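You operate a simulated robot arm through the tools that you are given. There is no shell and no other tool.

Carry out the task below with a simulated robot arm. There is one attempt and no reset: what you move stays moved.

TASK
Shut the panel's air valve and stow the air hose in the drawer.
Fine: valve shut before you press the release ring; the hose end goes in the open drawer; push it shut.

The check looks at the end state, three seconds after you hand in, the way a careful person would. Anything else that was tipped, shoved, dropped, spilled or broken makes it a failure.

THE ROBOT
A 7-joint arm with a two-finger parallel gripper, fixed in place. Base frame: the origin is on the floor under the middle of its stand, x ahead of it, y to its left, z up; the work surface is at about z = 840. Readings come in mm, rad, newtons and seconds.
It reaches about 1479 mm from its shoulder. Its first joint turns from -2.897 to 2.897 rad. Payload 4.4 kg.
The TCP is the grasp point between the finger pads, 23 mm short of the fingertips. In the tool frame z runs along the fingers and y along their closing line. Largest opening 94 mm; finger width 38, thickness 10; the body of the gripper, 54 by 96 mm, starts 39 mm behind the TCP.
Orientation is told as [roll, pitch, yaw] about the base's x, y, z axes, in that order, counted from this pose: with the fingers straight down and closing along the base's y, the tool's x points along the base's -x, its y along +y and its z along -z.

THE INTERFACE
- The arm moves only by the tool servo_tool. Its argument "series" is a list of rows, each an object of numbers (a shift or turn left out is 0, a gripper value left out holds the last): "x", "y", "z": the shift along the tool's x, y, z in m; "ax", "ay", "az": the turn, a rotation vector about the tool's x, y, z in rad; "claw": the gripper command, from -1 (shut) to 1 (fully open), values between in proportion. In form: [{"x": .., "y": .., "z": .., "ax": .., "ay": .., "az": .., "claw": ..}, ...]. A call has 1 to 20 rows; each row is the pose to reach, as a shift and turn from the pose commanded when the call began, along the tool's axes at that moment. A row lasts 0.2 s, in which the tool goes at most 50 mm and 0.15 rad; a call with a longer step from one row to the next is refused whole, and so is a gripper value outside its range. A pose out of reach is approached as far as the arm can. The call stops where the force on the tool passes 90 N (or 10 N more than at its start, if that is more) or the arm is blocked; 0.2 s more then pass. The fingers move at their own pace (about 72 mm/s each) and stop on an object; they squeeze with about 45 N. The grip force told is the motor's: it shows also when the fingers shut on nothing. Time passes only in rows, and 0.2 s behind the last, so rows that repeat a pose let the fingers close. It gives the time, the measured TCP pose, the force on the tool (base axes), the opening and the grip force at its end, in the units of the frame above (readings bear some noise), with the torque about the TCP (base axes, N m) and any sound that the robot's microphone picked up.
- Cameras (640 x 400 px; columns grow to the right, rows downward): "scene" is fixed at [399.1, 500.7, 1670.5]; the picture's right is [-0.77, -0.64, 0.00], its down [-0.32, 0.38, -0.87] and it looks along [0.55, -0.67, -0.50] (base axes); focal length 234 px, centre (320, 200). "wrist" rides on the gripper at [86, 16, -74] in the tool frame; the picture's right is [-0.18, 0.98, 0.00], its down [-0.58, -0.11, -0.81] and it looks along [-0.79, -0.15, 0.59] (tool axes); focal length 243 px, centre (320, 200). There is no depth. A picture from a camera that has moved, and an enlarged one, comes with that camera's place and axes in the base frame and with its lens.
- grab_frame(camera): a new picture of that camera. It takes no simulated time.
- close_up(camera, box): a new picture of the part [left, top, right, bottom] of that camera's present view, enlarged. It takes no simulated time.
- sign_off(): hands the job in; it is judged then, once.

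Places have to be worked out from the pictures, the camera data and where the tool is seen. Open the gripper and draw the arm clear of the work before you hand the job in, unless the task says otherwise.

The tools are called after ">>>" as a command line: name --argument value ..., lists and objects as JSON in quotes. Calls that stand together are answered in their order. servo_tool: Moves the arm, as the interface text tells. Its arguments: {"type":"object","properties":{"series":{"type":"array"}},"required":["series"]} The other tools are called the same way: grab_frame (camera) takes a picture; close_up (camera, box) takes an enlarged picture of a part of a camera's view; sign_off () hands the job in.

At the start:

```text
time_s: 0.0
eef_pos: [731.4, -155.8, 1551.6]
tcp_rot: [0.001, 0.0, 0.0]
contact_force: [0.8, 0.1, 0.3]
moment: [0.0, -0.01, 0.03]
finger_gap: 94.0
grip_force: 0.1
```

scene: 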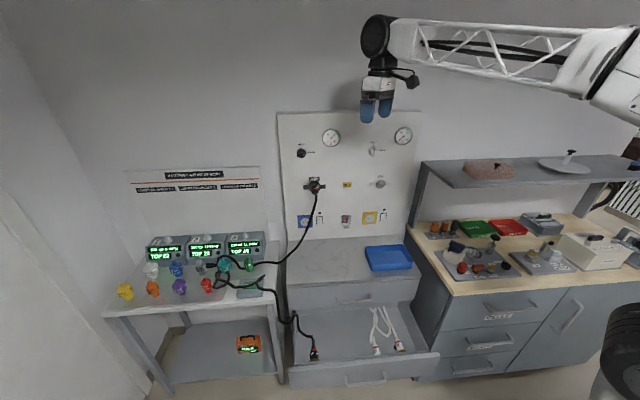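
wrist: 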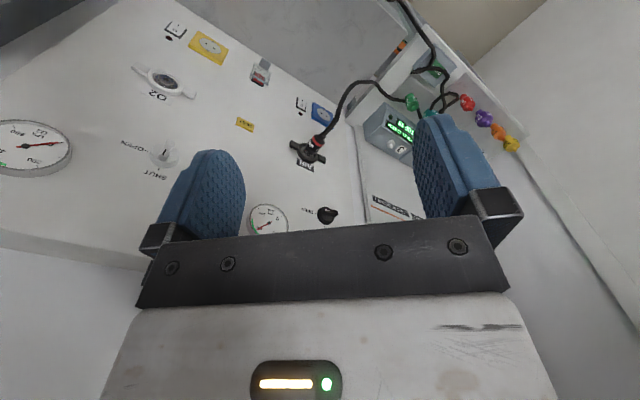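

I start with enlarged views of the panel, the drawer and the labels to work out what is where.

>>> close_up --camera "scene" --box '[270, 105, 430, 205]'

>>> close_up --camera "scene" --box '[270, 180, 430, 280]'

>>> close_up --camera "scene" --box '[270, 280, 450, 392]'

>>> close_up --camera "scene" --box '[100, 220, 300, 345]'

>>> close_up --camera "wrist" --box '[100, 0, 420, 200]'

```text
4.00 times, centred on (350, 155) of scene
camera zoom: at [399.1, 500.7, 1670.5], right [-0.77, -0.64, 0.0], down [-0.32, 0.38, -0.87], along [0.55, -0.67, -0.5], focal length 936 px, centre (200, 380)
```

zoom: 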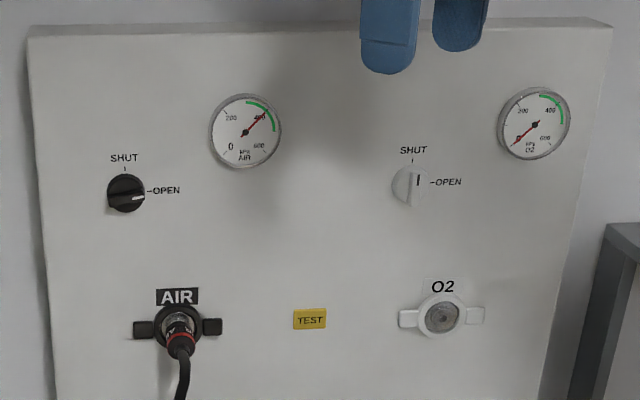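

```text
4.00 times, centred on (350, 230) of scene
camera zoom: at [399.1, 500.7, 1670.5], right [-0.77, -0.64, 0.0], down [-0.32, 0.38, -0.87], along [0.55, -0.67, -0.5], focal length 936 px, centre (200, 80)
```

zoom: 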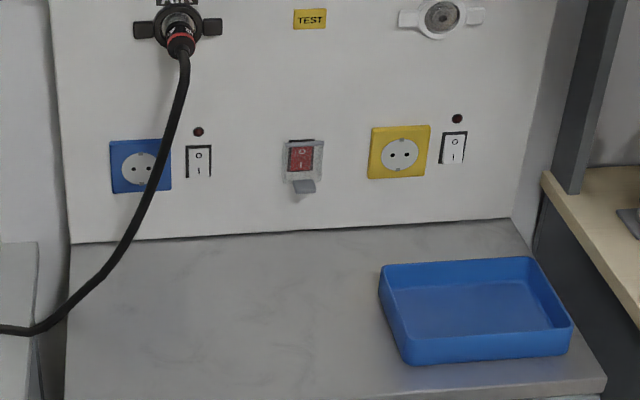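

```text
3.56 times, centred on (360, 336) of scene
camera zoom: at [399.1, 500.7, 1670.5], right [-0.77, -0.64, 0.0], down [-0.32, 0.38, -0.87], along [0.55, -0.67, -0.5], focal length 832 px, centre (178, -284)
```

zoom: 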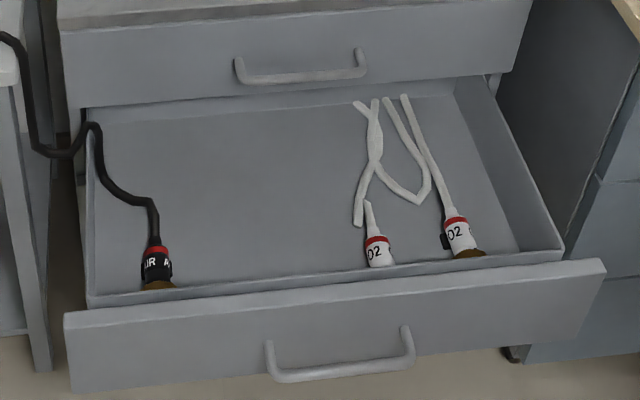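

```text
3.20 times, centred on (200, 282) of scene
camera zoom: at [399.1, 500.7, 1670.5], right [-0.77, -0.64, 0.0], down [-0.32, 0.38, -0.87], along [0.55, -0.67, -0.5], focal length 749 px, centre (704, -64)
```

zoom: 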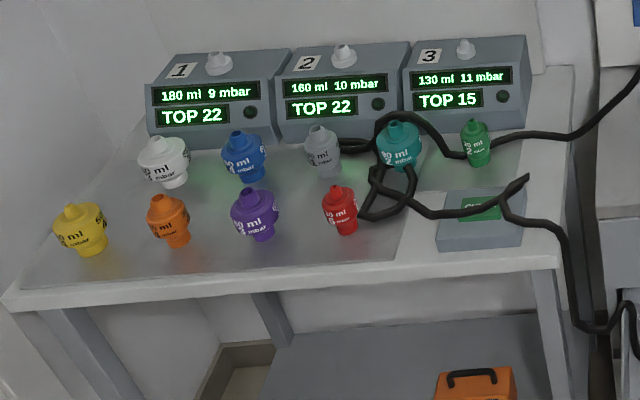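

```text
2.00 times, centred on (260, 100) of wrist
camera zoom: at [644.1, -140.1, 1625.5], right [0.18, 0.98, 0.0], down [0.58, -0.11, 0.81], along [0.79, -0.15, -0.59], focal length 485 px, centre (440, 400)
```

zoom: 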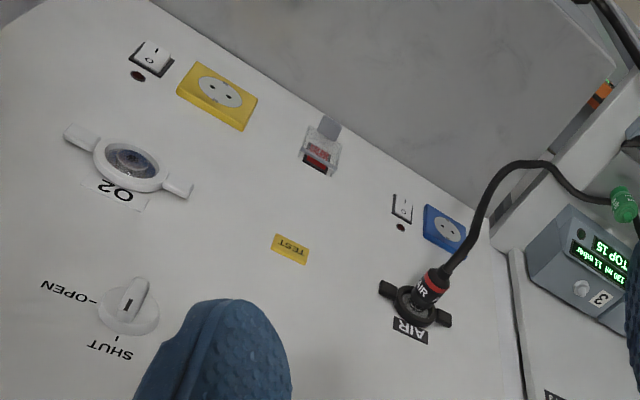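

The panel looks to be turned about 45° (normal roughly [0.707,-0.707,0]), with the AIR coupling near [1057,-250,1165]. I look closer at the coupling, the knob and the hose routing before moving.

>>> close_up --camera "scene" --box '[285, 135, 349, 175]'

>>> close_up --camera "scene" --box '[290, 170, 338, 200]'

>>> close_up --camera "scene" --box '[205, 240, 333, 320]'

>>> close_up --camera "scene" --box '[280, 310, 408, 390]'

>>> close_up --camera "wrist" --box '[270, 100, 366, 160]'

>>> close_up --camera "wrist" --box '[240, 185, 368, 265]'

>>> close_up --camera "wrist" --box '[350, 0, 540, 160]'

```text
10.00 times, centred on (317, 155) of scene
camera zoom: at [399.1, 500.7, 1670.5], right [-0.77, -0.64, 0.0], down [-0.32, 0.38, -0.87], along [0.55, -0.67, -0.5], focal length 2340 px, centre (350, 650)
```

zoom: 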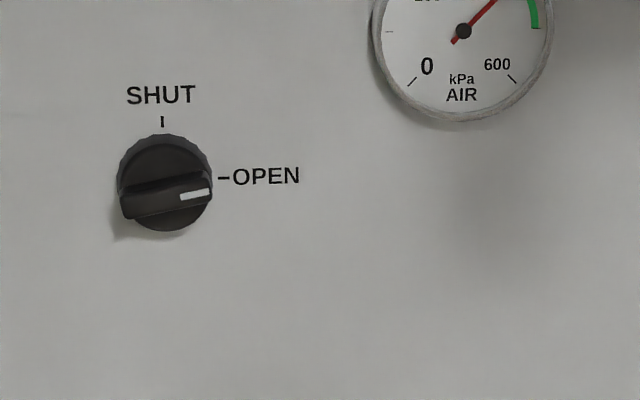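

```text
13.33 times, centred on (314, 185) of scene
camera zoom: at [399.1, 500.7, 1670.5], right [-0.77, -0.64, 0.0], down [-0.32, 0.38, -0.87], along [0.55, -0.67, -0.5], focal length 3120 px, centre (400, 400)
```

zoom: 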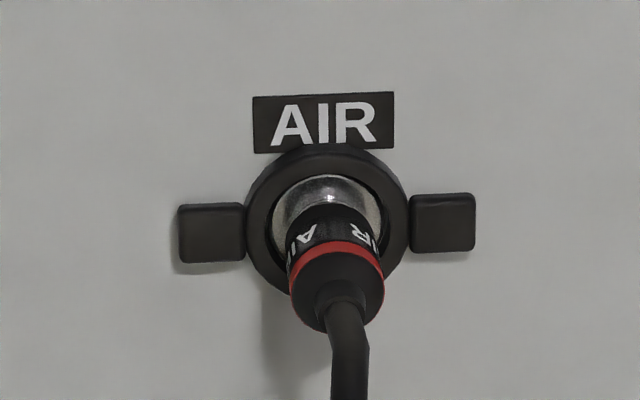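

```text
5.00 times, centred on (269, 280) of scene
camera zoom: at [399.1, 500.7, 1670.5], right [-0.77, -0.64, 0.0], down [-0.32, 0.38, -0.87], along [0.55, -0.67, -0.5], focal length 1170 px, centre (575, -200)
```

zoom: 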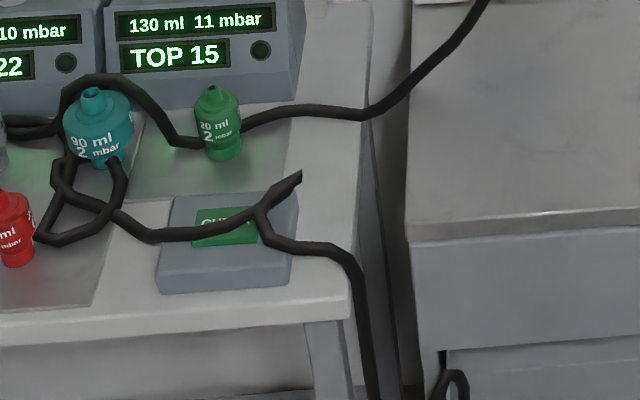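

```text
5.00 times, centred on (344, 350) of scene
camera zoom: at [399.1, 500.7, 1670.5], right [-0.77, -0.64, 0.0], down [-0.32, 0.38, -0.87], along [0.55, -0.67, -0.5], focal length 1170 px, centre (200, -550)
```

zoom: 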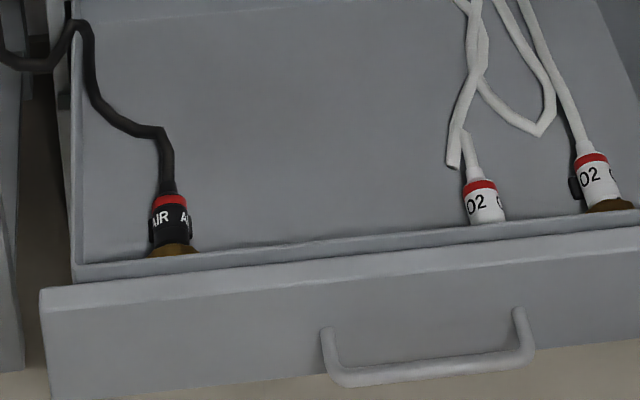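

```text
6.67 times, centred on (318, 130) of wrist
camera zoom: at [644.1, -140.1, 1625.5], right [0.18, 0.98, 0.0], down [0.58, -0.11, 0.81], along [0.79, -0.15, -0.59], focal length 1618 px, centre (333, 667)
```

zoom: 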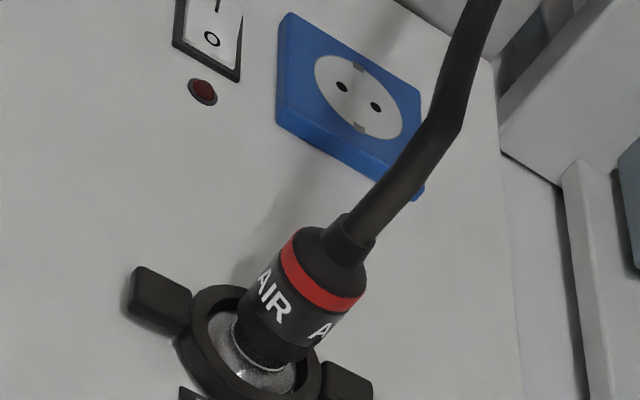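

```text
5.00 times, centred on (304, 225) of wrist
camera zoom: at [644.1, -140.1, 1625.5], right [0.18, 0.98, 0.0], down [0.58, -0.11, 0.81], along [0.79, -0.15, -0.59], focal length 1213 px, centre (400, 75)
```

zoom: 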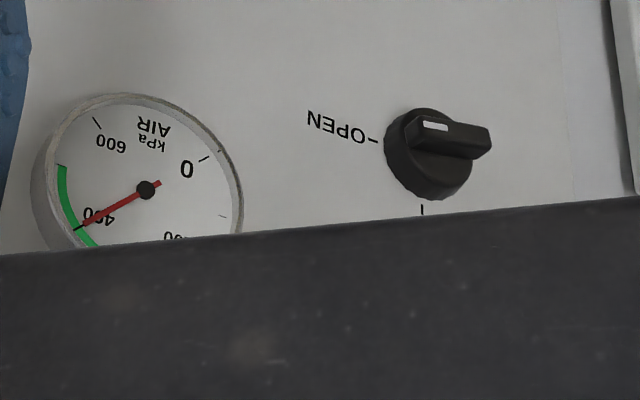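

```text
2.50 times, centred on (445, 80) of wrist
camera zoom: at [644.1, -140.1, 1625.5], right [0.18, 0.98, 0.0], down [0.58, -0.11, 0.81], along [0.79, -0.15, -0.59], focal length 606 px, centre (8, 500)
```

zoom: 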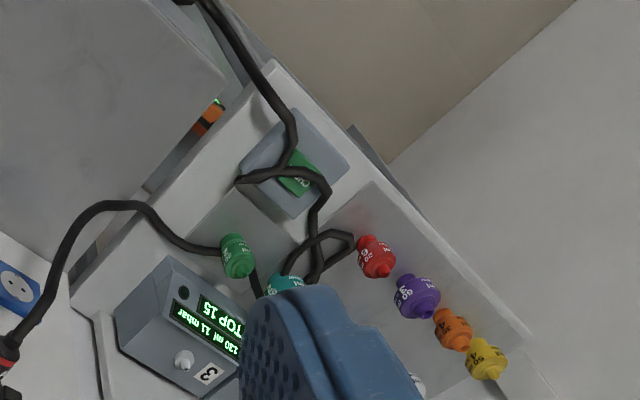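

The panel frame works out as: AIR knob near [1088,-202,1338], coupling near [1057,-250,1165], panel plane about 45° to the base axes. I first turn the tool to point horizontally into the panel, well away from it, while drifting left along the panel.

>>> servo_tool --series '[{"x": -0.004, "y": 0.004, "z": 0.006, "ax": 0.0472, "ay": -0.114, "az": 0.0472, "claw": 1}, {"x": -0.008, "y": 0.008, "z": 0.012, "ax": 0.0945, "ay": -0.228, "az": 0.0945}, {"x": -0.012, "y": 0.012, "z": 0.018, "ax": 0.1417, "ay": -0.342, "az": 0.1417}, {"x": -0.016, "y": 0.016, "z": 0.024, "ax": 0.1889, "ay": -0.456, "az": 0.1889}, {"x": -0.02, "y": 0.02, "z": 0.03, "ax": 0.2362, "ay": -0.57, "az": 0.2362}, {"x": -0.024, "y": 0.024, "z": 0.036, "ax": 0.2834, "ay": -0.684, "az": 0.2834}, {"x": -0.028, "y": 0.028, "z": 0.042, "ax": 0.3306, "ay": -0.798, "az": 0.3306}, {"x": -0.032, "y": 0.032, "z": 0.048, "ax": 0.3778, "ay": -0.912, "az": 0.3778}, {"x": -0.036, "y": 0.036, "z": 0.054, "ax": 0.4251, "ay": -1.026, "az": 0.4251}, {"x": -0.04, "y": 0.04, "z": 0.06, "ax": 0.4723, "ay": -1.14, "az": 0.4723}, {"x": -0.044, "y": 0.044, "z": 0.066, "ax": 0.5195, "ay": -1.254, "az": 0.5195}, {"x": -0.048, "y": 0.048, "z": 0.072, "ax": 0.5668, "ay": -1.368, "az": 0.5668}, {"x": -0.052, "y": 0.052, "z": 0.078, "ax": 0.614, "ay": -1.482, "az": 0.614}, {"x": -0.052, "y": 0.052, "z": 0.078, "ax": 0.614, "ay": -1.482, "az": 0.614}]'

```text
time_s: 3.0
eef_pos: [783.6, -104.8, 1472.6]
tcp_rot: [2.813, -1.57, 2.683]
contact_force: [0.6, 1.1, 0.1]
moment: [-0.01, 0.01, 0.0]
finger_gap: 93.7
grip_force: 0.0
```

The tool reached the commanded pose. I check both cameras to refine the knob, ring and panel positions.

>>> grab_frame --camera "wrist"

>>> grab_frame --camera "scene"

```text
taken
camera wrist: at [741.3, -40.4, 1385.6], right [0.69, 0.7, 0.18], down [-0.65, 0.49, 0.58], along [0.31, -0.52, 0.79], focal length 243 px, centre (320, 200)
```

wrist: 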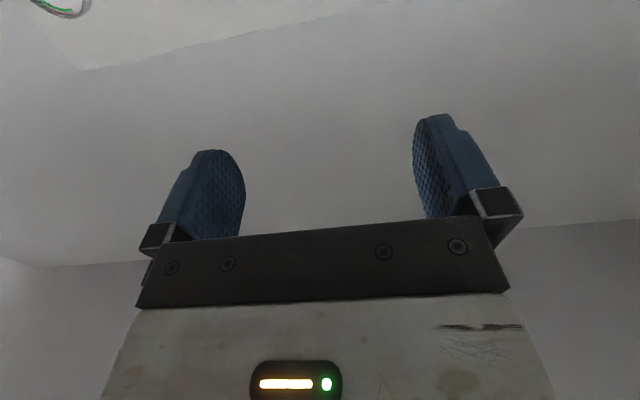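

```text
taken
```

scene: 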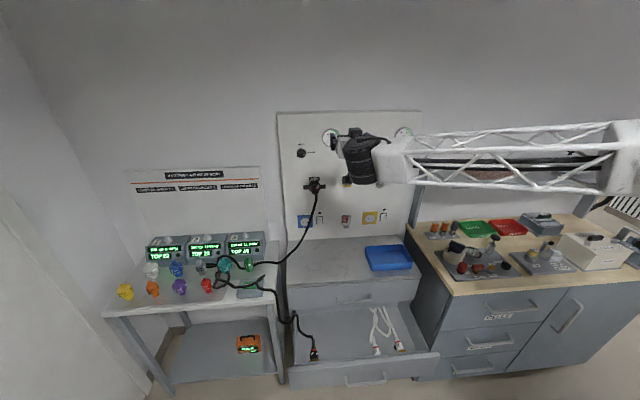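

I zoom on the gripper in the scene view to calibrate the camera against the known TCP (predicted pixel about (350,140)).

>>> close_up --camera "scene" --box '[290, 110, 418, 190]'

```text
5.00 times, centred on (354, 150) of scene
camera zoom: at [399.1, 500.7, 1670.5], right [-0.77, -0.64, 0.0], down [-0.32, 0.38, -0.87], along [0.55, -0.67, -0.5], focal length 1170 px, centre (150, 450)
```

zoom: 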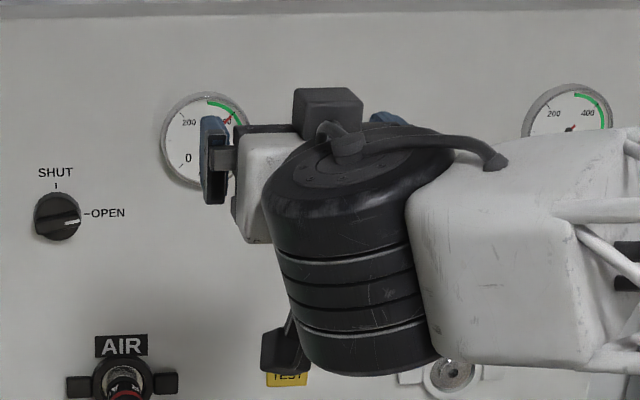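

Calibration agrees within a few mm. I zoom further on the knob and coupling to get their depth profile.

>>> close_up --camera "scene" --box '[293, 144, 309, 154]'

>>> close_up --camera "scene" --box '[298, 175, 330, 195]'

```text
16.00 times, centred on (301, 149) of scene
camera zoom: at [399.1, 500.7, 1670.5], right [-0.77, -0.64, 0.0], down [-0.32, 0.38, -0.87], along [0.55, -0.67, -0.5], focal length 3744 px, centre (624, 1016)
```

zoom: 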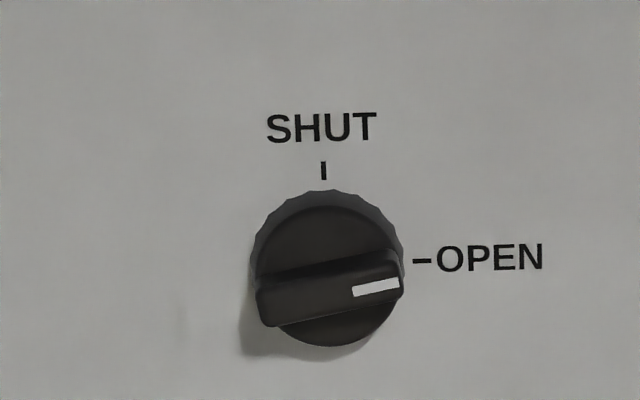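

```text
16.00 times, centred on (314, 185) of scene
camera zoom: at [399.1, 500.7, 1670.5], right [-0.77, -0.64, 0.0], down [-0.32, 0.38, -0.87], along [0.55, -0.67, -0.5], focal length 3744 px, centre (416, 440)
```

zoom: 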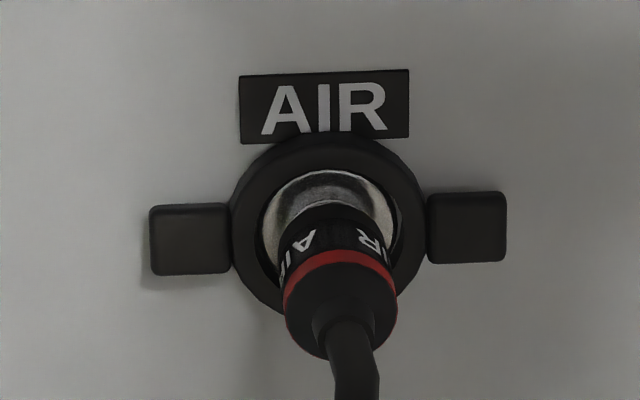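

Knob geometry: axis at about U=-627 along the panel, z≈1334, disc face ≈11 mm and bar ≈12–35 mm proud of the panel, bar tilted ~8° toward SHUT already. I turn the tool about its axis so the fingers lie above/below the bar, and move to a standoff 130 mm in front.

>>> servo_tool --series '[{"x": 0.0116, "y": 0.0123, "z": 0.0145, "az": 0.1193}, {"x": 0.0231, "y": 0.0245, "z": 0.029, "az": 0.2385}, {"x": 0.0347, "y": 0.0368, "z": 0.0435, "az": 0.3578}, {"x": 0.0462, "y": 0.049, "z": 0.058, "az": 0.477}, {"x": 0.0578, "y": 0.0613, "z": 0.0725, "az": 0.5963}, {"x": 0.0693, "y": 0.0735, "z": 0.087, "az": 0.7155}, {"x": 0.0809, "y": 0.0858, "z": 0.1015, "az": 0.8348}, {"x": 0.0924, "y": 0.098, "z": 0.116, "az": 0.954}, {"x": 0.104, "y": 0.1103, "z": 0.1305, "az": 1.0733}, {"x": 0.1155, "y": 0.1225, "z": 0.145, "az": 1.1925}, {"x": 0.1271, "y": 0.1348, "z": 0.1595, "az": 1.3118}, {"x": 0.1386, "y": 0.147, "z": 0.174, "az": 1.431}, {"x": 0.1386, "y": 0.147, "z": 0.174, "az": 1.431}, {"x": 0.1386, "y": 0.147, "z": 0.174, "az": 1.431}]'

```text
time_s: 6.0
eef_pos: [1009.7, -122.1, 1336.0]
tcp_rot: [1.571, -0.14, -2.355]
contact_force: [0.9, -0.1, -0.2]
moment: [-0.01, 0.02, 0.01]
finger_gap: 93.8
grip_force: 0.1
```

The standoff is reached (U≈-627.6, w≈132, z=1336). I look with both cameras to check alignment with the knob.

>>> grab_frame --camera "wrist"

>>> close_up --camera "scene" --box '[270, 120, 398, 200]'

```text
taken
camera wrist: at [1017.6, -8.5, 1338.5], right [-0.03, -0.03, 1.0], down [-0.99, 0.15, -0.03], along [-0.15, -0.99, -0.04], focal length 243 px, centre (320, 200)
```

wrist: 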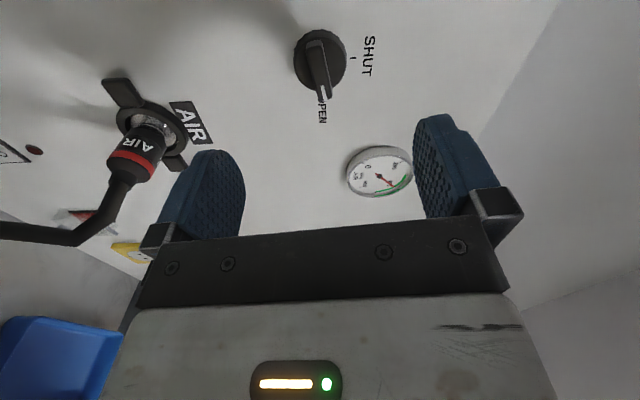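

```text
5.00 times, centred on (334, 160) of scene
camera zoom: at [399.1, 500.7, 1670.5], right [-0.77, -0.64, 0.0], down [-0.32, 0.38, -0.87], along [0.55, -0.67, -0.5], focal length 1170 px, centre (250, 400)
```

zoom: 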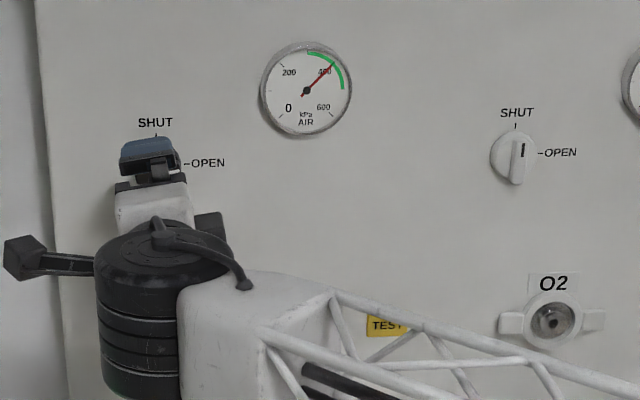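

The wrist view shows the knob, its bar pointing to OPEN, and the coupling clearly. I zoom in to refine the knob centre and bar angle.

>>> close_up --camera "wrist" --box '[256, 10, 384, 90]'

>>> close_up --camera "wrist" --box '[80, 60, 240, 160]'

```text
5.00 times, centred on (320, 50) of wrist
camera zoom: at [1017.6, -8.5, 1338.5], right [-0.03, -0.03, 1.0], down [-0.99, 0.15, -0.03], along [-0.15, -0.99, -0.04], focal length 1213 px, centre (320, 950)
```

zoom: 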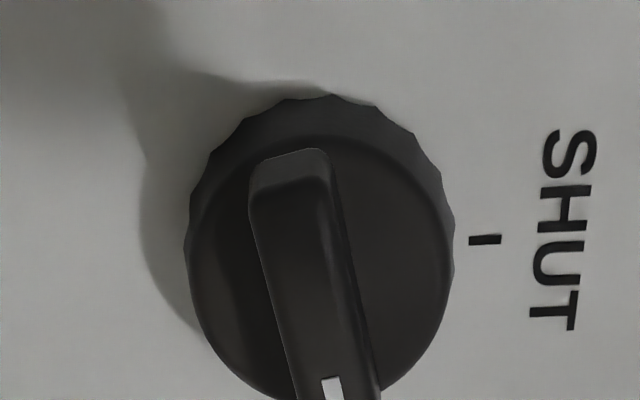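

```text
4.00 times, centred on (160, 110) of wrist
camera zoom: at [1017.6, -8.5, 1338.5], right [-0.03, -0.03, 1.0], down [-0.99, 0.15, -0.03], along [-0.15, -0.99, -0.04], focal length 970 px, centre (960, 560)
```

zoom: 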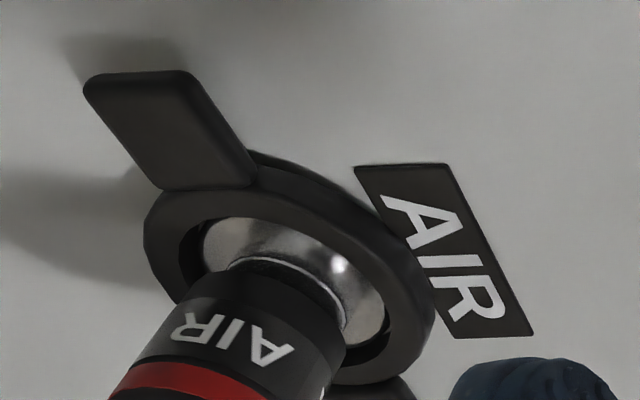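

Knob axis is confirmed at about z=1334.3, U≈-628. I advance straight in so that the fingertips straddle the bar, tips about 6 mm short of the disc face.

>>> servo_tool --series '[{"x": 0.0006, "y": -0.0016, "z": 0.02, "az": -0.03}, {"x": 0.0006, "y": -0.0016, "z": 0.04, "az": -0.03}, {"x": 0.0006, "y": -0.0016, "z": 0.06, "az": -0.03}, {"x": 0.0006, "y": -0.0016, "z": 0.078, "az": -0.03}, {"x": 0.0006, "y": -0.0016, "z": 0.09, "az": -0.03}, {"x": 0.0006, "y": -0.0016, "z": 0.09, "az": -0.03}]'

>>> close_up --camera "wrist" --box '[160, 40, 480, 240]'

>>> close_up --camera "scene" --box '[270, 120, 366, 180]'

```text
time_s: 7.4
eef_pos: [1073.3, -186.1, 1333.1]
tcp_rot: [1.569, -0.17, -2.357]
contact_force: [0.4, 0.5, 0.5]
moment: [-0.01, -0.02, -0.01]
finger_gap: 94.3
grip_force: 0.0
```

```text
2.00 times, centred on (320, 140) of wrist
camera zoom: at [1081.6, -71.7, 1334.3], right [-0.01, -0.01, 1.0], down [-0.99, 0.15, -0.01], along [-0.15, -0.99, -0.01], focal length 485 px, centre (320, 320)
```

zoom: 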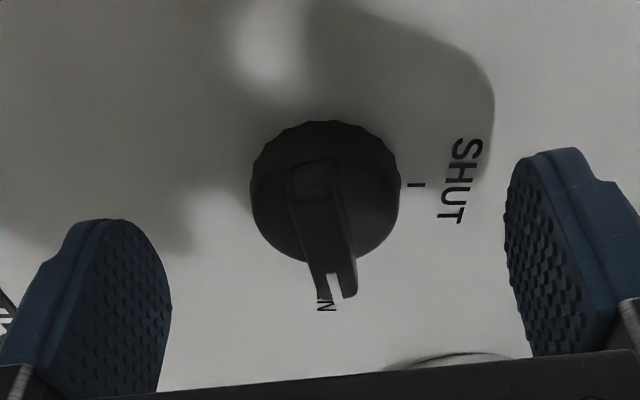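

```text
6.67 times, centred on (318, 150) of scene
camera zoom: at [399.1, 500.7, 1670.5], right [-0.77, -0.64, 0.0], down [-0.32, 0.38, -0.87], along [0.55, -0.67, -0.5], focal length 1560 px, centre (333, 533)
```

zoom: 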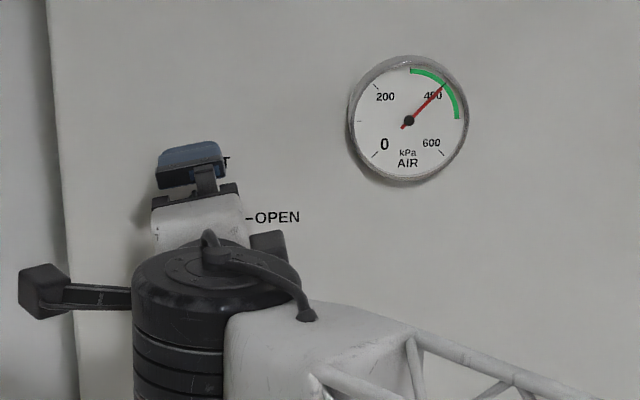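

The fingers straddle the bar symmetrically within a couple of mm. I close the gripper on the bar while holding the pose.

>>> servo_tool --series '[{"claw": -1}, {"claw": -1}, {"claw": -1}, {"claw": -1}, {"claw": -1}]'

>>> close_up --camera "wrist" --box '[160, 40, 480, 240]'

```text
time_s: 8.6
eef_pos: [1072.3, -186.7, 1333.8]
tcp_rot: [1.57, -0.17, -2.355]
contact_force: [10.3, -1.3, 11.5]
moment: [-0.07, -0.03, 0.48]
finger_gap: 11.9
grip_force: 44.8
```

```text
2.00 times, centred on (320, 140) of wrist
camera zoom: at [1081.3, -71.4, 1335.4], right [-0.01, -0.01, 1.0], down [-0.99, 0.15, -0.01], along [-0.15, -0.99, -0.01], focal length 485 px, centre (320, 320)
```

zoom: 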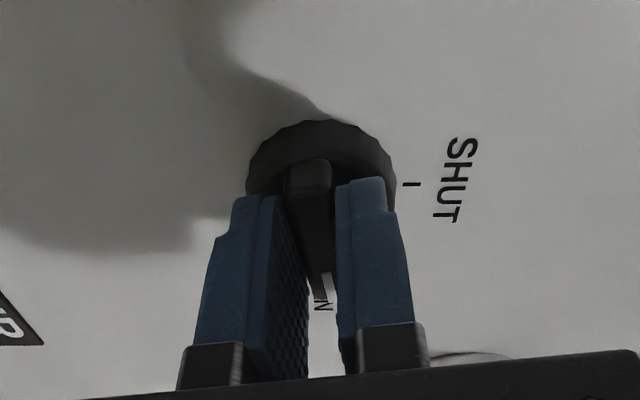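

The grip is firm on the bar (gap 11.9 mm, 45 N), with a slight upward reaction meaning the axis is ~1 mm higher. I recenter by 0.8 mm and turn the knob counter-clockwise (viewed from front) toward SHUT in small steps.

>>> servo_tool --series '[{"y": 0.0008, "az": -0.1, "claw": -1}, {"y": 0.0008, "az": -0.22}, {"y": 0.0008, "az": -0.34}, {"y": 0.0008, "az": -0.46}, {"y": 0.0008, "az": -0.58}, {"y": 0.0008, "az": -0.7}, {"y": 0.0008, "az": -0.82}, {"y": 0.0008, "az": -0.94}, {"y": 0.0008, "az": -1.06}, {"y": 0.0008, "az": -1.18}, {"y": 0.0008, "az": -1.3}, {"y": 0.0008, "az": -1.38}]'

>>> close_up --camera "scene" --box '[270, 110, 366, 170]'

>>> grab_frame --camera "wrist"

```text
time_s: 10.8
eef_pos: [1074.1, -188.8, 1333.1]
tcp_rot: [1.566, -1.34, -2.354]
contact_force: [-39.3, 1.6, -4.6]
moment: [-0.36, -0.44, -0.04]
finger_gap: 11.8
grip_force: 44.9
stopped in row 11: the force on the tool passed its limit at 95 N (the readings are from after the stop); the commanded pose is now the measured one
```

```text
6.67 times, centred on (318, 140) of scene
camera zoom: at [399.1, 500.7, 1670.5], right [-0.77, -0.64, 0.0], down [-0.32, 0.38, -0.87], along [0.55, -0.67, -0.5], focal length 1560 px, centre (333, 600)
```

zoom: 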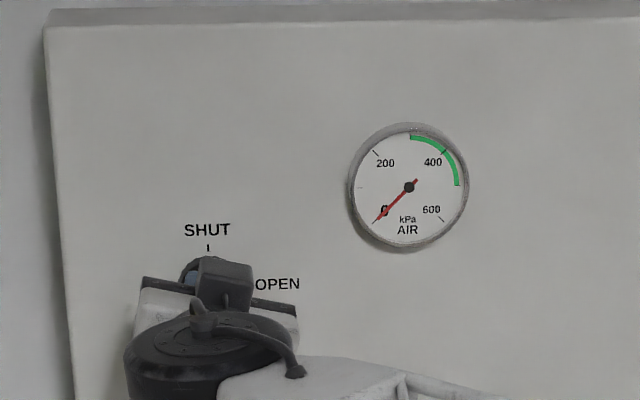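

```text
taken
camera wrist: at [1045.7, -110.9, 1251.4], right [0.65, 0.64, 0.4], down [-0.74, 0.4, 0.54], along [0.19, -0.65, 0.74], focal length 243 px, centre (320, 200)
```

wrist: 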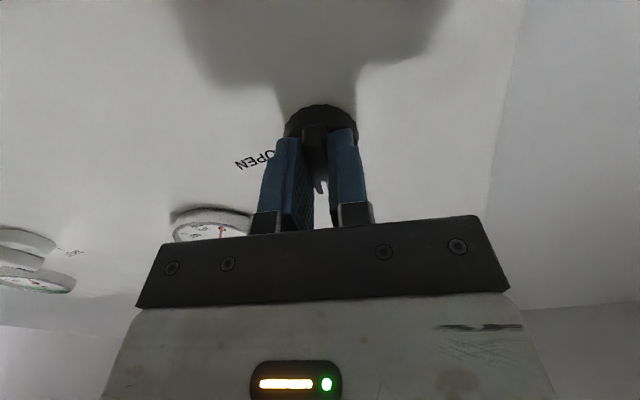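

The AIR gauge has fallen to 0, with the bar about 77° from OPEN when the force limit tripped; the tool also crept ~2.7 mm toward the panel. I back out 2 mm along the tool axis and continue gently the last ~13°.

>>> servo_tool --series '[{"z": -0.001}, {"z": -0.002}, {"z": -0.002}]'

```text
time_s: 11.6
eef_pos: [1073.3, -187.8, 1331.9]
tcp_rot: [1.563, -1.34, -2.355]
contact_force: [17.6, -37.3, 11.1]
moment: [-0.23, -0.23, 0.39]
finger_gap: 12.1
grip_force: 44.9
```

The readings show the knob axis sits ~1 mm up and ~1 mm right of the tool centre. I recenter by those amounts and finish the rotation slowly.

>>> servo_tool --series '[{"x": -0.0012, "y": -0.0007, "z": 0.0006}, {"x": -0.0012, "y": -0.0007, "z": 0.0006, "az": -0.05}, {"x": -0.0012, "y": -0.0007, "z": 0.0006, "az": -0.1}, {"x": -0.0012, "y": -0.0007, "z": 0.0006, "az": -0.15}]'

>>> close_up --camera "scene" --box '[280, 135, 344, 175]'

```text
time_s: 12.6
eef_pos: [1073.3, -189.3, 1333.2]
tcp_rot: [1.536, -1.492, -2.325]
contact_force: [12.0, -31.4, 1.7]
moment: [0.71, 0.6, 0.09]
finger_gap: 12.0
grip_force: 44.8
```

```text
10.00 times, centred on (312, 155) of scene
camera zoom: at [399.1, 500.7, 1670.5], right [-0.77, -0.64, 0.0], down [-0.32, 0.38, -0.87], along [0.55, -0.67, -0.5], focal length 2340 px, centre (400, 650)
```

zoom: 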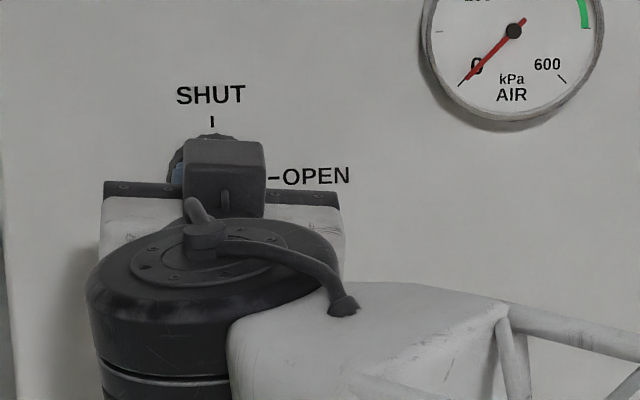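

Now at about 85.5°, torque about the axis is small so no stop is felt yet. I finish the last few degrees.

>>> servo_tool --series '[{"z": 0.0005, "y": -0.0003, "az": -0.03}, {"z": 0.0006, "y": -0.0004, "az": -0.06}, {"z": 0.0006, "y": -0.0004, "az": -0.09}, {"z": 0.0006, "y": -0.0004, "az": -0.09}]'

```text
time_s: 13.6
eef_pos: [1073.3, -188.4, 1331.8]
tcp_rot: [-1.306, -1.56, 0.517]
contact_force: [-56.6, -6.7, -20.4]
moment: [0.68, -0.27, -0.62]
finger_gap: 11.9
grip_force: 44.8
```

The bar is at about 90° and a resisting torque appears, so the SHUT stop seems reached. I open the gripper and back straight out.

>>> servo_tool --series '[{"claw": 1}, {"claw": 1}, {"claw": 1}, {"claw": 1}]'

>>> servo_tool --series '[{"z": -0.02}, {"z": -0.05}, {"z": -0.09}, {"z": -0.13}, {"z": -0.17}, {"z": -0.17}]'

>>> close_up --camera "scene" --box '[270, 110, 398, 190]'

```text
time_s: 14.6
eef_pos: [1074.4, -188.5, 1332.6]
tcp_rot: [-1.389, -1.56, 0.602]
contact_force: [0.7, 0.6, -0.4]
moment: [0.0, 0.0, 0.02]
finger_gap: 93.8
grip_force: 0.1
```

```text
time_s: 16.0
eef_pos: [954.2, -68.7, 1333.5]
tcp_rot: [-1.363, -1.561, 0.574]
contact_force: [-0.1, -0.5, 1.0]
moment: [0.01, -0.01, -0.01]
finger_gap: 93.9
grip_force: 0.0
```

```text
5.00 times, centred on (334, 150) of scene
camera zoom: at [399.1, 500.7, 1670.5], right [-0.77, -0.64, 0.0], down [-0.32, 0.38, -0.87], along [0.55, -0.67, -0.5], focal length 1170 px, centre (250, 450)
```

zoom: 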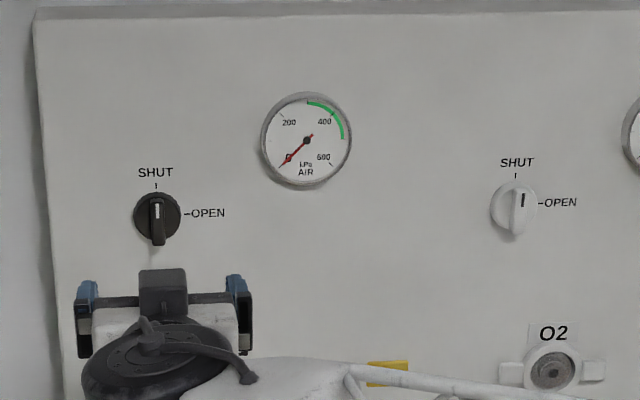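

The knob points at SHUT and the AIR gauge reads 0, so the valve is shut. Next I tilt the tool 60° downward (so the palm clears the hose, which runs straight out ~125 mm before bending) and move to a point above-front of the AIR plug, with the fingers at ~50 mm gap.

>>> servo_tool --series '[{"x": 0.007, "y": -0.006, "z": 0.01, "ay": 0.13, "claw": 0.064}, {"x": 0.015, "y": -0.012, "z": 0.021, "ay": 0.26}, {"x": 0.023, "y": -0.018, "z": 0.031, "ay": 0.39}, {"x": 0.03, "y": -0.024, "z": 0.041, "ay": 0.52}, {"x": 0.038, "y": -0.031, "z": 0.052, "ay": 0.65}, {"x": 0.046, "y": -0.037, "z": 0.062, "ay": 0.78}, {"x": 0.053, "y": -0.043, "z": 0.073, "ay": 0.91}, {"x": 0.062, "y": -0.049, "z": 0.083, "ay": 1.0}, {"x": 0.0745, "y": -0.055, "z": 0.1037, "ay": 1.047}, {"x": 0.0745, "y": -0.055, "z": 0.1037, "ay": 1.047}]'

>>> grab_frame --camera "wrist"

>>> grab_frame --camera "scene"

```text
time_s: 18.2
eef_pos: [987.7, -182.6, 1256.6]
tcp_rot: [-0.012, -0.52, -0.783]
contact_force: [0.7, 0.0, 0.0]
moment: [-0.01, 0.02, 0.0]
finger_gap: 50.1
grip_force: 0.0
```

```text
taken
camera wrist: at [919.5, -91.6, 1278.0], right [0.81, 0.58, 0.08], down [0.0, -0.14, 0.99], along [0.59, -0.8, -0.12], focal length 243 px, centre (320, 200)
```

wrist: 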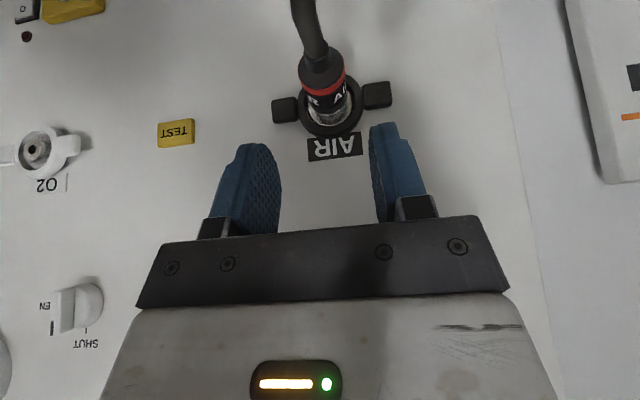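

```text
taken
```

scene: 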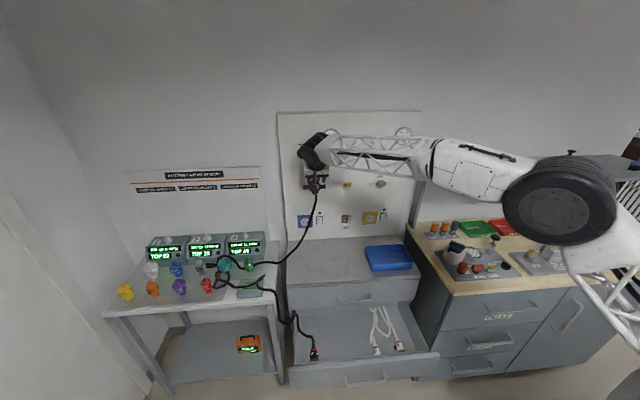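

The tool is at the pre-approach and the wrist camera sees the plug, ring and wings nicely. I zoom to measure the lateral alignment and depth of the ring.

>>> close_up --camera "wrist" --box '[256, 20, 416, 120]'

>>> close_up --camera "scene" --box '[280, 120, 376, 180]'

>>> close_up --camera "scene" --box '[282, 170, 346, 210]'

```text
4.00 times, centred on (336, 70) of wrist
camera zoom: at [919.5, -91.6, 1278.0], right [0.81, 0.58, 0.08], down [0.0, -0.14, 0.99], along [0.59, -0.8, -0.12], focal length 970 px, centre (256, 720)
```

zoom: 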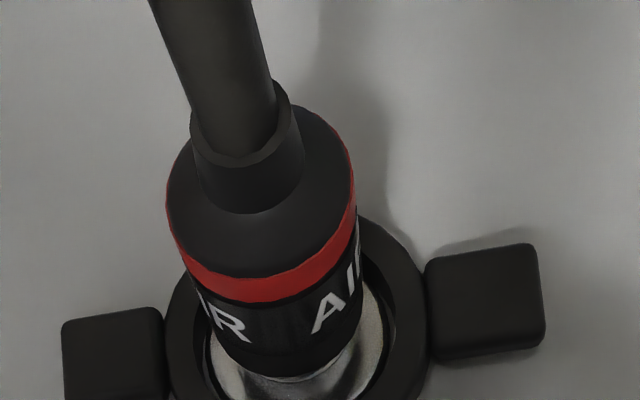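

```text
6.67 times, centred on (328, 150) of scene
camera zoom: at [399.1, 500.7, 1670.5], right [-0.77, -0.64, 0.0], down [-0.32, 0.38, -0.87], along [0.55, -0.67, -0.5], focal length 1560 px, centre (267, 533)
```

zoom: 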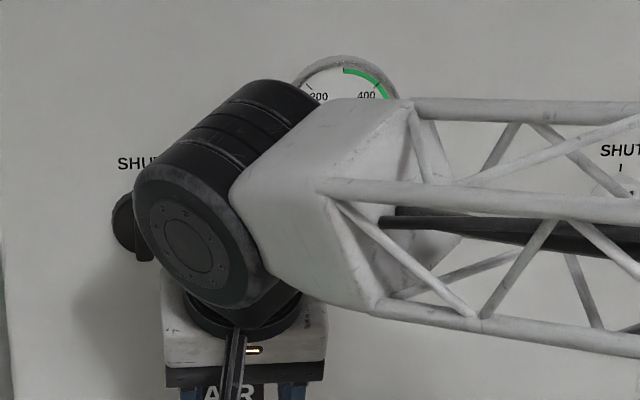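

```text
10.00 times, centred on (314, 190) of scene
camera zoom: at [399.1, 500.7, 1670.5], right [-0.77, -0.64, 0.0], down [-0.32, 0.38, -0.87], along [0.55, -0.67, -0.5], focal length 2340 px, centre (380, 300)
```

zoom: 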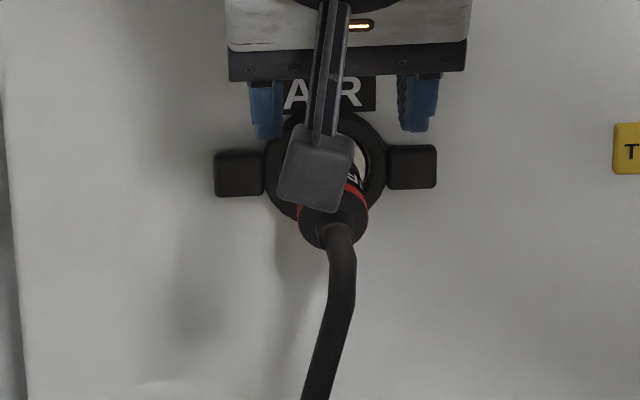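

Ring centre measured at U≈-571.3, z≈1168, consistent in both cameras; hose runs straight out and bends at w≈127. I descend along the finger axis so the fingers straddle the barrel, still ~14 mm clear of the ring.

>>> servo_tool --series '[{"y": 0.001, "z": 0.02, "claw": 0.064}, {"y": 0.002, "z": 0.04}, {"y": 0.002, "z": 0.06}, {"y": 0.002, "z": 0.08}, {"y": 0.002, "z": 0.096}, {"y": 0.002, "z": 0.096}]'

>>> grab_frame --camera "wrist"

>>> close_up --camera "scene" --box '[282, 170, 346, 210]'

```text
time_s: 19.6
eef_pos: [1022.6, -215.4, 1174.9]
tcp_rot: [-0.011, -0.521, -0.783]
contact_force: [-0.6, -0.2, -0.1]
moment: [-0.01, 0.01, 0.01]
finger_gap: 50.1
grip_force: 0.0
```

```text
taken
camera wrist: at [954.1, -123.4, 1196.0], right [0.81, 0.58, 0.08], down [0.0, -0.14, 0.99], along [0.59, -0.8, -0.12], focal length 243 px, centre (320, 200)
```

wrist: 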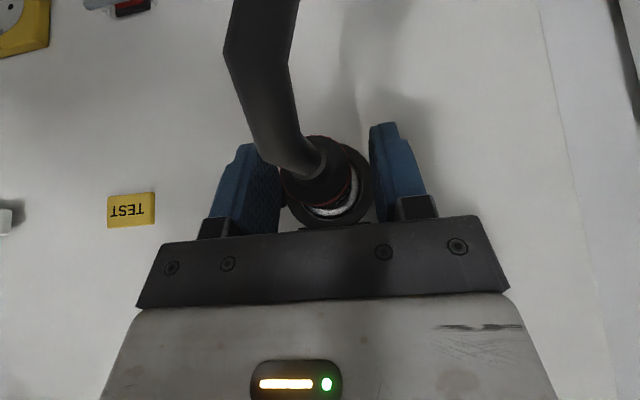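

```text
10.00 times, centred on (314, 190) of scene
camera zoom: at [399.1, 500.7, 1670.5], right [-0.77, -0.64, 0.0], down [-0.32, 0.38, -0.87], along [0.55, -0.67, -0.5], focal length 2340 px, centre (380, 300)
```

zoom: 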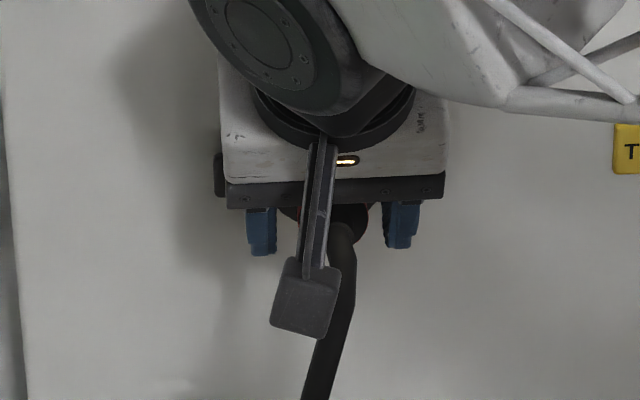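

No contact and the barrel is centred between the fingers. I now move along the panel normal in small steps to feel for the release ring.

>>> servo_tool --series '[{"x": -0.00433, "z": 0.0025}, {"x": -0.00866, "z": 0.005}, {"x": -0.0104, "z": 0.006}, {"x": -0.0104, "z": 0.006}]'

>>> grab_frame --camera "wrist"

```text
time_s: 20.6
eef_pos: [1029.2, -223.4, 1175.6]
tcp_rot: [-0.01, -0.521, -0.784]
contact_force: [-0.3, -0.1, 0.4]
moment: [0.02, 0.0, 0.03]
finger_gap: 50.2
grip_force: 0.2
```

```text
taken
camera wrist: at [961.4, -132.2, 1196.3], right [0.81, 0.58, 0.08], down [0.0, -0.14, 0.99], along [0.59, -0.8, -0.12], focal length 243 px, centre (320, 200)
```

wrist: 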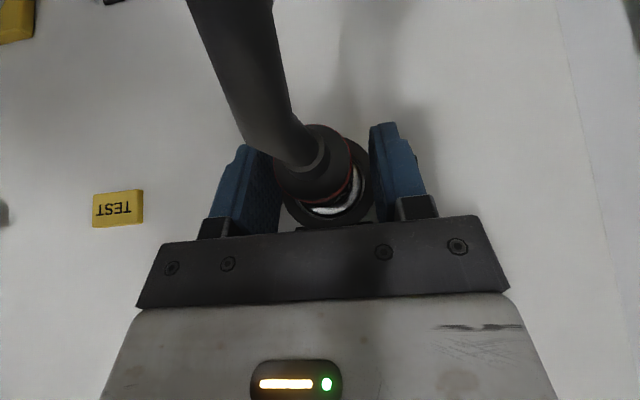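

Still no contact at w≈46. I continue in 2 mm steps toward the ring, correcting 1 mm left.

>>> servo_tool --series '[{"x": -0.00173, "y": 0.0012, "z": 0.001}, {"x": -0.00346, "y": 0.0012, "z": 0.002}, {"x": -0.0052, "y": 0.0012, "z": 0.003}, {"x": -0.0052, "y": 0.0012, "z": 0.003}]'

```text
time_s: 21.6
eef_pos: [1035.5, -224.7, 1175.0]
tcp_rot: [-0.011, -0.521, -0.781]
contact_force: [-10.7, 7.3, -4.2]
moment: [0.07, 0.25, 0.29]
finger_gap: 49.4
grip_force: 0.1
heard: click
```

A click was heard with ~13 N against the ring at w≈41. I look before doing anything else.

>>> grab_frame --camera "wrist"

>>> close_up --camera "scene" --box '[282, 170, 346, 210]'

```text
taken
camera wrist: at [966.1, -134.8, 1195.8], right [0.81, 0.58, 0.08], down [0.0, -0.14, 0.99], along [0.59, -0.8, -0.12], focal length 243 px, centre (320, 200)
```

wrist: 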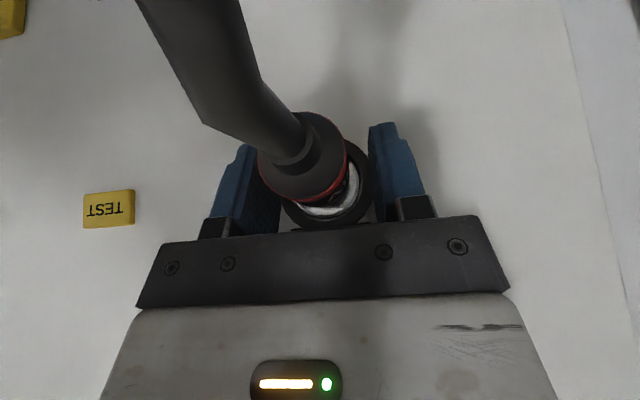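

```text
10.00 times, centred on (314, 190) of scene
camera zoom: at [399.1, 500.7, 1670.5], right [-0.77, -0.64, 0.0], down [-0.32, 0.38, -0.87], along [0.55, -0.67, -0.5], focal length 2340 px, centre (380, 300)
```

zoom: 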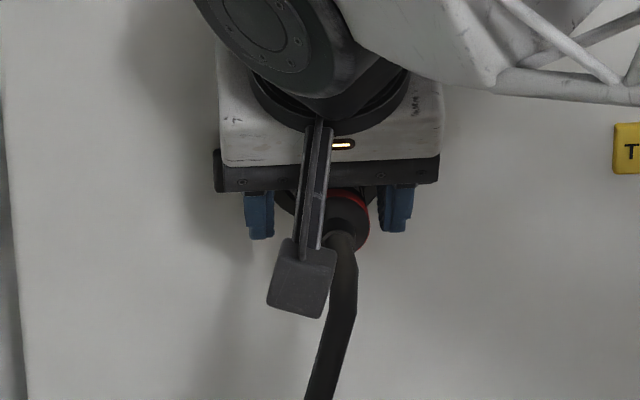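

The plug has eased out and tilted slightly, so it is released. I close on the barrel at once while holding position.

>>> servo_tool --series '[{"claw": -1}, {"claw": -1}, {"claw": -1}]'

>>> grab_frame --camera "wrist"

>>> close_up --camera "scene" --box '[282, 170, 346, 210]'

```text
time_s: 22.4
eef_pos: [1033.4, -226.3, 1176.5]
tcp_rot: [-0.011, -0.521, -0.783]
contact_force: [-0.7, -0.1, 0.2]
moment: [-0.02, 0.0, -0.02]
finger_gap: 30.8
grip_force: 45.1
```

```text
taken
camera wrist: at [966.2, -135.1, 1196.1], right [0.81, 0.58, 0.08], down [0.0, -0.14, 0.99], along [0.59, -0.8, -0.12], focal length 243 px, centre (320, 200)
```

wrist: 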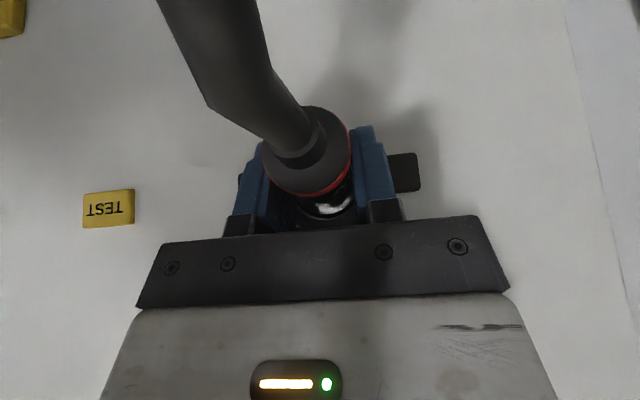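

```text
10.00 times, centred on (314, 190) of scene
camera zoom: at [399.1, 500.7, 1670.5], right [-0.77, -0.64, 0.0], down [-0.32, 0.38, -0.87], along [0.55, -0.67, -0.5], focal length 2340 px, centre (380, 300)
```

zoom: 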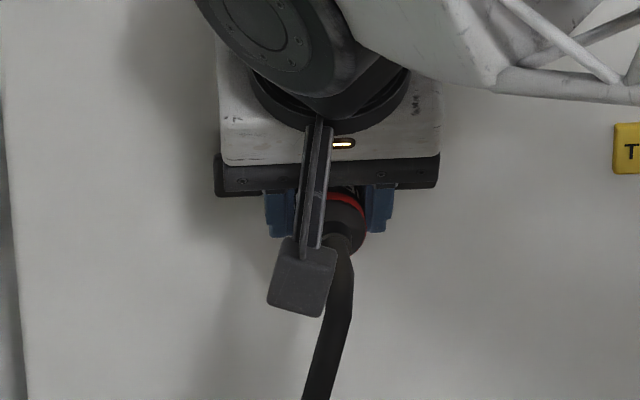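

The plug is held (gap 30.8 mm, 45 N, no residual load). I pull straight out along the panel normal, slowly at first.

>>> servo_tool --series '[{"x": 0.0035, "z": -0.002}, {"x": 0.0087, "z": -0.005}, {"x": 0.0173, "z": -0.01}]'

>>> grab_frame --camera "wrist"

>>> grab_frame --camera "scene"

```text
time_s: 23.2
eef_pos: [1019.8, -211.7, 1175.5]
tcp_rot: [-0.012, -0.522, -0.784]
contact_force: [-0.2, 0.1, -0.4]
moment: [-0.04, 0.01, 0.0]
finger_gap: 30.7
grip_force: 45.2
```

```text
taken
camera wrist: at [951.8, -121.3, 1196.1], right [0.81, 0.58, 0.08], down [0.0, -0.14, 0.99], along [0.59, -0.8, -0.12], focal length 243 px, centre (320, 200)
```

wrist: 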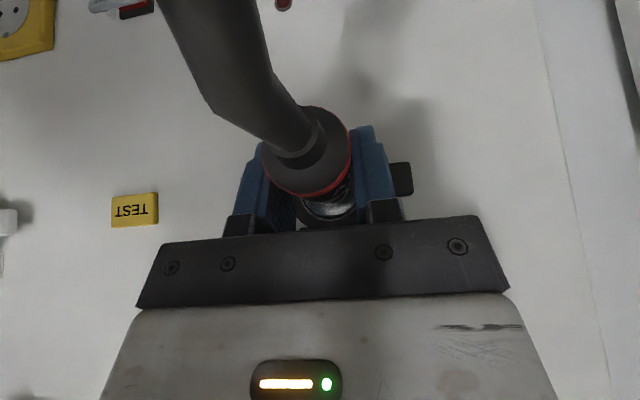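

```text
taken
```

scene: 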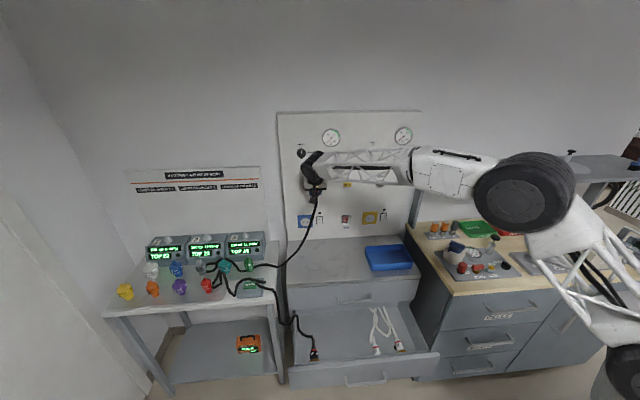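

The plug slides out freely and comes with the gripper. I zoom on the table and hose to see how the hose responds before pulling further.

>>> close_up --camera "scene" --box '[190, 240, 318, 320]'

>>> close_up --camera "scene" --box '[260, 160, 388, 240]'

```text
5.00 times, centred on (254, 280) of scene
camera zoom: at [399.1, 500.7, 1670.5], right [-0.77, -0.64, 0.0], down [-0.32, 0.38, -0.87], along [0.55, -0.67, -0.5], focal length 1170 px, centre (650, -200)
```

zoom: 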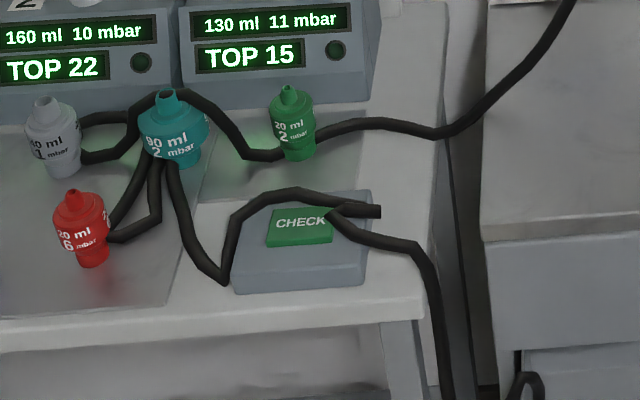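

```text
5.00 times, centred on (324, 200) of scene
camera zoom: at [399.1, 500.7, 1670.5], right [-0.77, -0.64, 0.0], down [-0.32, 0.38, -0.87], along [0.55, -0.67, -0.5], focal length 1170 px, centre (300, 200)
```

zoom: 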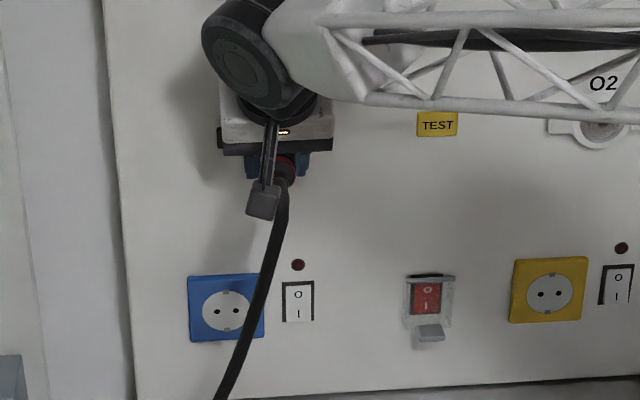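

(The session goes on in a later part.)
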